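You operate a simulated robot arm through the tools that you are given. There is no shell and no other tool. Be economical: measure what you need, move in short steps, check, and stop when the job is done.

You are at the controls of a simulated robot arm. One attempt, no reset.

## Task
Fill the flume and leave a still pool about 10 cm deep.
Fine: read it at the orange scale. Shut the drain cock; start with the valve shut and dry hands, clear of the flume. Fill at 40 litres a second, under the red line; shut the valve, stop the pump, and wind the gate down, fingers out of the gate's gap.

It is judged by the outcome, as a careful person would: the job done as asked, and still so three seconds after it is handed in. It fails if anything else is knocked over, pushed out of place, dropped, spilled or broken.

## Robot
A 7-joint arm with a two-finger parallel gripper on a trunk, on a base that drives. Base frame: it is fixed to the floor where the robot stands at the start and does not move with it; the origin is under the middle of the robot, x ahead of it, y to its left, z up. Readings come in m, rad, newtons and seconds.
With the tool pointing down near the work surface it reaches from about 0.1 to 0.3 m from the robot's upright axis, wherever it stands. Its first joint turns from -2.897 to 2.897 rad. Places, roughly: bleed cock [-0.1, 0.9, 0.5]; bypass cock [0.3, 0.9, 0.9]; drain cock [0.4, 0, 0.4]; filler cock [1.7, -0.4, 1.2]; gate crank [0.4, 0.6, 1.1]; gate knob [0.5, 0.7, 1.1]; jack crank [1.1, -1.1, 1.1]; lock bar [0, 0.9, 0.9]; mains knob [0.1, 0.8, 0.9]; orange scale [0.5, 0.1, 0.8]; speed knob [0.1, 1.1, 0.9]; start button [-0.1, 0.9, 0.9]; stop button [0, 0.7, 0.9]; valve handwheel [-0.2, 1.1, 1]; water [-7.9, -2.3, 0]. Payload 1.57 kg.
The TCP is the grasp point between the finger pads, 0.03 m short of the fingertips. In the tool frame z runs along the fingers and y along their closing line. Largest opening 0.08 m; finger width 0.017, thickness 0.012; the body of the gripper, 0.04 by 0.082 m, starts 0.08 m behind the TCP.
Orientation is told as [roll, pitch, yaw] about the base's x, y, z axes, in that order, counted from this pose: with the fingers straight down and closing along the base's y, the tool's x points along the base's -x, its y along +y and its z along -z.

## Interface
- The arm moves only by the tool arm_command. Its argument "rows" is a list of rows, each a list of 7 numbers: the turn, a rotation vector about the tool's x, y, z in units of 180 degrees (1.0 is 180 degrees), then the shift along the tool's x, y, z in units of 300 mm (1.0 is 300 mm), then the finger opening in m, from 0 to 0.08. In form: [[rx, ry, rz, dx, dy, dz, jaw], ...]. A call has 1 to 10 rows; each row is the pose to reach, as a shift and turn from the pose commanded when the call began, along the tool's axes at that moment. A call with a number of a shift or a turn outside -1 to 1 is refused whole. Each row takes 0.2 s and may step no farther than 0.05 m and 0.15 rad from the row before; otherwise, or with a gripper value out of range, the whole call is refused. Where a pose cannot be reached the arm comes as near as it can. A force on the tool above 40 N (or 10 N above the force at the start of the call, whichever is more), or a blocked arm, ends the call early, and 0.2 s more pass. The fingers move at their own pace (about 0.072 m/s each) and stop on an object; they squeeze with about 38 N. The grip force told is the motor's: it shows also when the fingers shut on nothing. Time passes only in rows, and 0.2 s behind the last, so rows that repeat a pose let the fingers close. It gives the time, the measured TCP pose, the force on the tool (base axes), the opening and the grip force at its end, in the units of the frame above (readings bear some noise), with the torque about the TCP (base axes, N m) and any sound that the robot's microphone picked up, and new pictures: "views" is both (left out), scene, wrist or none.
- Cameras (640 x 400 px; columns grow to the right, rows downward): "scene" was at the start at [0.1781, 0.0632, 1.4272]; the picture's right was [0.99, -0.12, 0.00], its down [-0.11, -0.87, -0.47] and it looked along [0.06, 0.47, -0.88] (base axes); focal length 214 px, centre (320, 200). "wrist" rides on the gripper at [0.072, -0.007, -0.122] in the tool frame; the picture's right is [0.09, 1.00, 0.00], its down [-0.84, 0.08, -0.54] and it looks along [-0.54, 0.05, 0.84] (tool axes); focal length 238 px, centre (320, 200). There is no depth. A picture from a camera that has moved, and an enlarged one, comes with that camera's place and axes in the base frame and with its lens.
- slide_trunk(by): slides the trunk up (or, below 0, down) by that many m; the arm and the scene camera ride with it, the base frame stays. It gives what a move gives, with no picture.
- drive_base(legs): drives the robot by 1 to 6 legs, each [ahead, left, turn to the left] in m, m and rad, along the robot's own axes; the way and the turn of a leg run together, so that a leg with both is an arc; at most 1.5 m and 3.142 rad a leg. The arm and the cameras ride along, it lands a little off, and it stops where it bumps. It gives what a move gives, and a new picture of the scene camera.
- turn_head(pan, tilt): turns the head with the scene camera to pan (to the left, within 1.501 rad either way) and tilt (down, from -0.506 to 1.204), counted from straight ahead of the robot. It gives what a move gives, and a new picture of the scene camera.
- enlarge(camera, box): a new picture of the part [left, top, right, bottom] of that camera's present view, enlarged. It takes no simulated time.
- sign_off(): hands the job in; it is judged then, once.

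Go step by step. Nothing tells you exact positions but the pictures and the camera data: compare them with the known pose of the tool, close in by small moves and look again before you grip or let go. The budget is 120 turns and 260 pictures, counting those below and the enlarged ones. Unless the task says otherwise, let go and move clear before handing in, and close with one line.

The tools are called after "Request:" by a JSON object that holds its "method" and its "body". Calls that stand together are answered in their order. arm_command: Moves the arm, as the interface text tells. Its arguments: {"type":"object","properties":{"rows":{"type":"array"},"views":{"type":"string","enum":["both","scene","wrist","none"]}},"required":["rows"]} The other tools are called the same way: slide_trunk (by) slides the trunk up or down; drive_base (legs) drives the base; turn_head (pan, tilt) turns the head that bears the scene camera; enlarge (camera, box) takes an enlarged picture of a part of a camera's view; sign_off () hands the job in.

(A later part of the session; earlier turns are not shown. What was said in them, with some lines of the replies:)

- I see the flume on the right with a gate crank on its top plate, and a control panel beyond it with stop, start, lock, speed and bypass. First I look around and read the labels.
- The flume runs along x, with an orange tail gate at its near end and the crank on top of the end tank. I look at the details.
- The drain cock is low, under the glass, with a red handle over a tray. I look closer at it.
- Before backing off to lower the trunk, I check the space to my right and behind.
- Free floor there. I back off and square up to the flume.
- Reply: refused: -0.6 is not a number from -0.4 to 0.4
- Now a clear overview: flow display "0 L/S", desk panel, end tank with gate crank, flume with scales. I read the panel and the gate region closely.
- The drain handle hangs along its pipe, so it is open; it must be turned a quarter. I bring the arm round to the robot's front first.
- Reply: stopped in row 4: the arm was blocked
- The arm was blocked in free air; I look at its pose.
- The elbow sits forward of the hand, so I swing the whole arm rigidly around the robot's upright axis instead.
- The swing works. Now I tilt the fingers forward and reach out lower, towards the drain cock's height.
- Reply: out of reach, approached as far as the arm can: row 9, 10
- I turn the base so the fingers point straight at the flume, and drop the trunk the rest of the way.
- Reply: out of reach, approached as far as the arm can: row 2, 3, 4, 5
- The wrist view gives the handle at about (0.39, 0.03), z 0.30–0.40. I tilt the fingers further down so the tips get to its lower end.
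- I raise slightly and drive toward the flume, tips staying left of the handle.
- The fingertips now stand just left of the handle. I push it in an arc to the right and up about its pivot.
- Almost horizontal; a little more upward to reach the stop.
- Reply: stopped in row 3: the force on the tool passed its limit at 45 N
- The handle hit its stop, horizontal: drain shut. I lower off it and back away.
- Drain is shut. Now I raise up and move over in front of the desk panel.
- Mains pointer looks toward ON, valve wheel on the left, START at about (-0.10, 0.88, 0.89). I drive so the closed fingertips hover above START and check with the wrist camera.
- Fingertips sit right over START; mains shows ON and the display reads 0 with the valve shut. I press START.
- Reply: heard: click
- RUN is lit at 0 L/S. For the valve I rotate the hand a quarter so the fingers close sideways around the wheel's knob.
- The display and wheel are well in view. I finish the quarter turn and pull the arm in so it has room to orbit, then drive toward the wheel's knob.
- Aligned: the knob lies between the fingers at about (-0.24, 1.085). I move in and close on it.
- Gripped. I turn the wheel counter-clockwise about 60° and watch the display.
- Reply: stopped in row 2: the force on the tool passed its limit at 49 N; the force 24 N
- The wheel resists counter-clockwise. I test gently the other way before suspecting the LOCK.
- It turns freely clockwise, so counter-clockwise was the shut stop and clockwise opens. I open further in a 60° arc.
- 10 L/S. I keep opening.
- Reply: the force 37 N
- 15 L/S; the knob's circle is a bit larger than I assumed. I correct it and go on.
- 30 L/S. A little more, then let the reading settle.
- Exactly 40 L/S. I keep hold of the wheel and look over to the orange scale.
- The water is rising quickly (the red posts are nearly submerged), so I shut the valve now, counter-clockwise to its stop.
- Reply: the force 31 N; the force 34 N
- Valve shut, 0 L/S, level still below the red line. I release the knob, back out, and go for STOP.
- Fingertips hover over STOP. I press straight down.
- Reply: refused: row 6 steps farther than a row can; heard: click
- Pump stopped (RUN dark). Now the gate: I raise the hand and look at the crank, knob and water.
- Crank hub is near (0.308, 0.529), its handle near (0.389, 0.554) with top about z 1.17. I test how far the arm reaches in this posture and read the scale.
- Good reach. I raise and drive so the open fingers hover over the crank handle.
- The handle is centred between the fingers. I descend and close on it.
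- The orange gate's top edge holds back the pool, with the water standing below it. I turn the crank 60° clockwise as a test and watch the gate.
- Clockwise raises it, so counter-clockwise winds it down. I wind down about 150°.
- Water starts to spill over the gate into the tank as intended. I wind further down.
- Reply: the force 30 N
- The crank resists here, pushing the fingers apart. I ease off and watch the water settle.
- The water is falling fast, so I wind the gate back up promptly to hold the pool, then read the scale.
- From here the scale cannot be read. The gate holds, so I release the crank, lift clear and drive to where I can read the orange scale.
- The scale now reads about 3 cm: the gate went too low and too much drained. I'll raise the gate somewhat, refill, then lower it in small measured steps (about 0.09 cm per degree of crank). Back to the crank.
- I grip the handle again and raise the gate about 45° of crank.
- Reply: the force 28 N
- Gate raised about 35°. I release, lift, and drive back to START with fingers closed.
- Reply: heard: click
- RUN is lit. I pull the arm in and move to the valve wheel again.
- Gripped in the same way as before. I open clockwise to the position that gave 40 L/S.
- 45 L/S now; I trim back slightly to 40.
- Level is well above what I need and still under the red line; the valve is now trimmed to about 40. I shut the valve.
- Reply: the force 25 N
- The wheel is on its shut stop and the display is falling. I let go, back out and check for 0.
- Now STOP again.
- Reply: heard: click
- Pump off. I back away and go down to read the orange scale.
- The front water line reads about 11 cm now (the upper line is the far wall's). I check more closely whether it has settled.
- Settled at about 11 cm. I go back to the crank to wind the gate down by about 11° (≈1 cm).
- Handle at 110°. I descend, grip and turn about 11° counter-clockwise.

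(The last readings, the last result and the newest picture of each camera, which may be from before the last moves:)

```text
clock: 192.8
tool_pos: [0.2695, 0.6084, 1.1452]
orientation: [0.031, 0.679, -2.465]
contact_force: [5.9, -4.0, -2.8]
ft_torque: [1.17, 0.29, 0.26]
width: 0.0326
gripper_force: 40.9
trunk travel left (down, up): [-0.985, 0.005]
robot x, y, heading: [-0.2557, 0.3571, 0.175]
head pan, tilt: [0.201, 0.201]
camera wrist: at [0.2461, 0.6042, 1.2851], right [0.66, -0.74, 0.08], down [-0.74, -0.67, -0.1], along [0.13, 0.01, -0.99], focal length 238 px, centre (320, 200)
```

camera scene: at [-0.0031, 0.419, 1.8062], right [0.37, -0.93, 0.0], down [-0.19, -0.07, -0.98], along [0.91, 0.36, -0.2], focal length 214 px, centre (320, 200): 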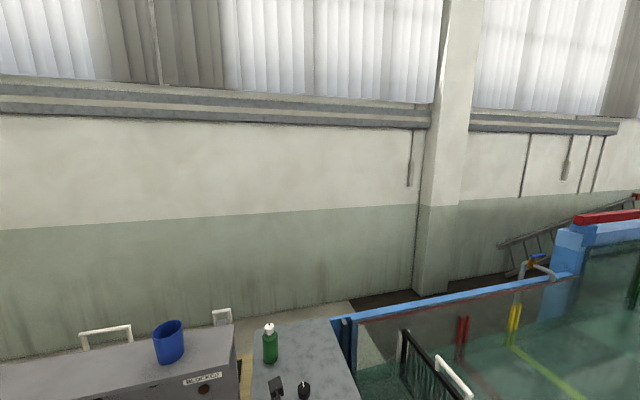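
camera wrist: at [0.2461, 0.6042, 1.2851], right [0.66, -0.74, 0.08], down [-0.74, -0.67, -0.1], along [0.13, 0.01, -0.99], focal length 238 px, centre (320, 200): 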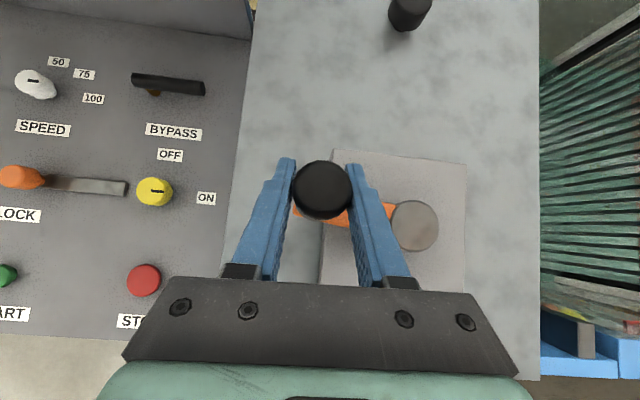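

Turned about 10° without slipping. I release, lift, and go back to read the scale.

Request:
{"method": "arm_command", "body": {"rows": [[0, 0, 0, 0, 0, 0, 0.07], [0, 0, 0, 0, 0, 0, 0.07], [0, 0, 0, 0.06, 0, -0.086, 0.07], [0, 0, 0, 0.12, 0, -0.172, 0.07], [0, 0, 0, 0.18, 0, -0.257, 0.07]], "views": "wrist"}}

Request:
{"method": "drive_base", "body": {"legs": [[-0.205, -0.484, 0]]}}

Request:
{"method": "slide_trunk", "body": {"by": -0.4}}

Request:
{"method": "slide_trunk", "body": {"by": -0.4}}

Request:
{"method": "slide_trunk", "body": {"by": -0.15}}

Request:
{"method": "enlarge", "body": {"camera": "scene", "box": [285, 170, 365, 230]}}

```text
clock: 194.0
tool_pos: [0.2598, 0.6077, 1.2386]
orientation: [0.031, 0.679, -2.461]
contact_force: [-0.4, -0.1, -0.5]
ft_torque: [0.0, 0.0, 0.01]
width: 0.07
gripper_force: 0.1
trunk travel left (down, up): [-0.985, 0.005]
robot x, y, heading: [-0.2565, 0.3584, 0.174]
head pan, tilt: [0.201, 0.201]
camera wrist: at [0.2371, 0.603, 1.3786], right [0.67, -0.74, 0.08], down [-0.73, -0.67, -0.1], along [0.13, 0.01, -0.99], focal length 238 px, centre (320, 200)
```

wrist: 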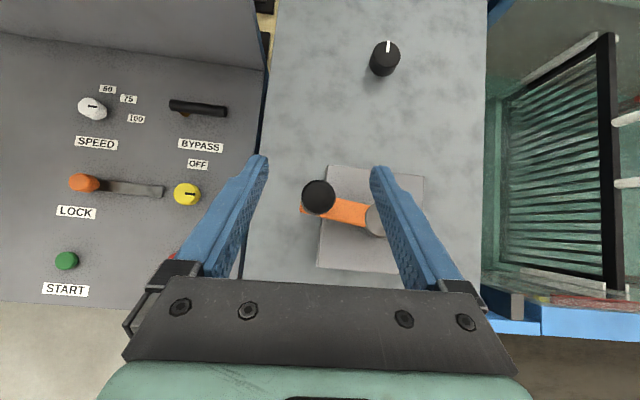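

```text
clock: 197.1
tool_pos: [0.1433, 0.0852, 1.2386]
orientation: [0.032, 0.678, -2.462]
contact_force: [-0.4, -0.8, 0.3]
ft_torque: [-0.01, -0.02, -0.03]
width: 0.0699
gripper_force: 0.0
trunk travel left (down, up): [-0.985, 0.005]
robot x, y, heading: [-0.3758, -0.166, 0.172]
head pan, tilt: [0.201, 0.201]
camera scene: at [-0.1199, -0.1024, 1.8061], right [0.36, -0.93, 0.0], down [-0.19, -0.07, -0.98], along [0.91, 0.36, -0.2], focal length 214 px, centre (320, 200)
```

scene: 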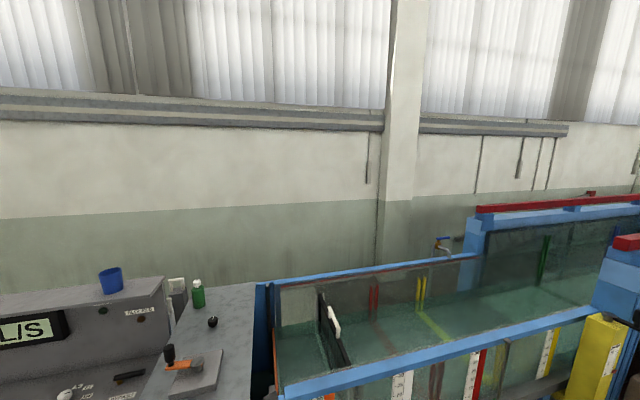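

```text
clock: 200.9
tool_pos: [0.1424, 0.0848, 0.8388]
orientation: [0.031, 0.68, -2.464]
contact_force: [0.8, 0.1, -0.7]
ft_torque: [-0.01, 0.01, 0.0]
width: 0.0697
gripper_force: 0.1
trunk travel left (down, up): [-0.585, 0.405]
robot x, y, heading: [-0.3765, -0.1644, 0.172]
head pan, tilt: [0.201, 0.201]
```

```text
clock: 204.8
tool_pos: [0.1439, 0.0848, 0.439]
orientation: [0.032, 0.68, -2.461]
contact_force: [0.4, 0.7, 0.7]
ft_torque: [0.0, -0.02, 0.0]
width: 0.0698
gripper_force: 0.2
trunk travel left (down, up): [-0.185, 0.805]
robot x, y, heading: [-0.3759, -0.1629, 0.172]
head pan, tilt: [0.201, 0.201]
```

```text
clock: 206.5
tool_pos: [0.1428, 0.0846, 0.288]
orientation: [0.03, 0.678, -2.464]
contact_force: [0.4, 0.1, 0.4]
ft_torque: [0.02, 0.0, 0.0]
width: 0.0702
gripper_force: 0.1
trunk travel left (down, up): [-0.035, 0.955]
robot x, y, heading: [-0.3737, -0.1643, 0.172]
head pan, tilt: [0.201, 0.201]
```

```text
6.67 times, centred on (325, 200) of scene
camera zoom: at [-0.1201, -0.1031, 0.8562], right [0.36, -0.93, 0.0], down [-0.19, -0.07, -0.98], along [0.91, 0.36, -0.2], focal length 1430 px, centre (287, 200)
```

zoom: 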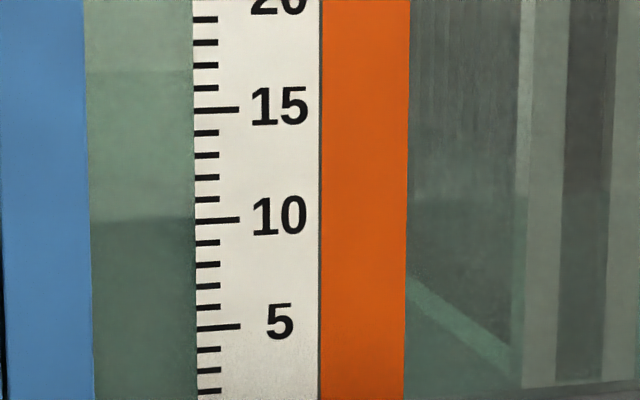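

The water line stands at the 10 cm mark. I check once more that it is steady, with the hand clear.

Request:
{"method": "arm_command", "body": {"rows": [[0, 0, 0, 0, 0, 0, 0.07], [0, 0, 0, 0, 0, 0, 0.07], [0, 0, 0, 0, 0, 0, 0.07], [0, 0, 0, 0, 0, 0, 0.07], [0, 0, 0, 0, 0, 0, 0.07], [0, 0, 0, 0, 0, 0, 0.07], [0, 0, 0, 0, 0, 0, 0.07], [0, 0, 0, 0, 0, 0, 0.07], [0, 0, 0, 0, 0, 0, 0.07], [0, 0, 0, 0, 0, 0, 0.07]], "views": "scene"}}

Request:
{"method": "enlarge", "body": {"camera": "scene", "box": [285, 170, 365, 230]}}

```text
clock: 208.7
tool_pos: [0.1429, 0.0851, 0.29]
orientation: [0.031, 0.679, -2.463]
contact_force: [-0.1, -0.1, 0.4]
ft_torque: [-0.04, 0.01, -0.01]
width: 0.0698
gripper_force: 0.1
trunk travel left (down, up): [-0.035, 0.955]
robot x, y, heading: [-0.375, -0.166, 0.175]
head pan, tilt: [0.201, 0.201]
camera scene: at [-0.1201, -0.1031, 0.8561], right [0.36, -0.93, 0.0], down [-0.19, -0.07, -0.98], along [0.91, 0.36, -0.2], focal length 214 px, centre (320, 200)
```

scene: 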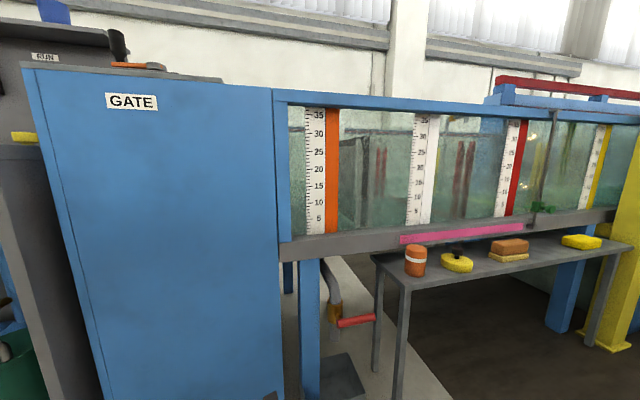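

```text
6.67 times, centred on (325, 200) of scene
camera zoom: at [-0.1201, -0.1031, 0.8561], right [0.36, -0.93, 0.0], down [-0.19, -0.07, -0.98], along [0.91, 0.36, -0.2], focal length 1430 px, centre (287, 200)
```

zoom: 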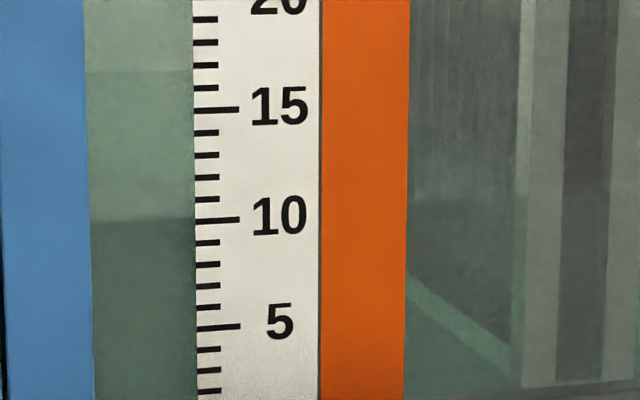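

The pool is steady at 10 cm, with the drain and valve shut, the pump stopped, the gate set, and the hand clear. I hand it in.

Request:
{"method": "sign_off", "body": {}}

```text
The job is handed in.
```

The flume holds a still pool reading about 10 cm at the orange scale, with the drain cock and valve shut, the pump stopped and the gate wound down. It took two fills, because I first wound the gate too low and the pool drained to about 3 cm. On the second fill the display read 45 litres a second for about a second and a half, and I shut the valve before seeing it return to 40.
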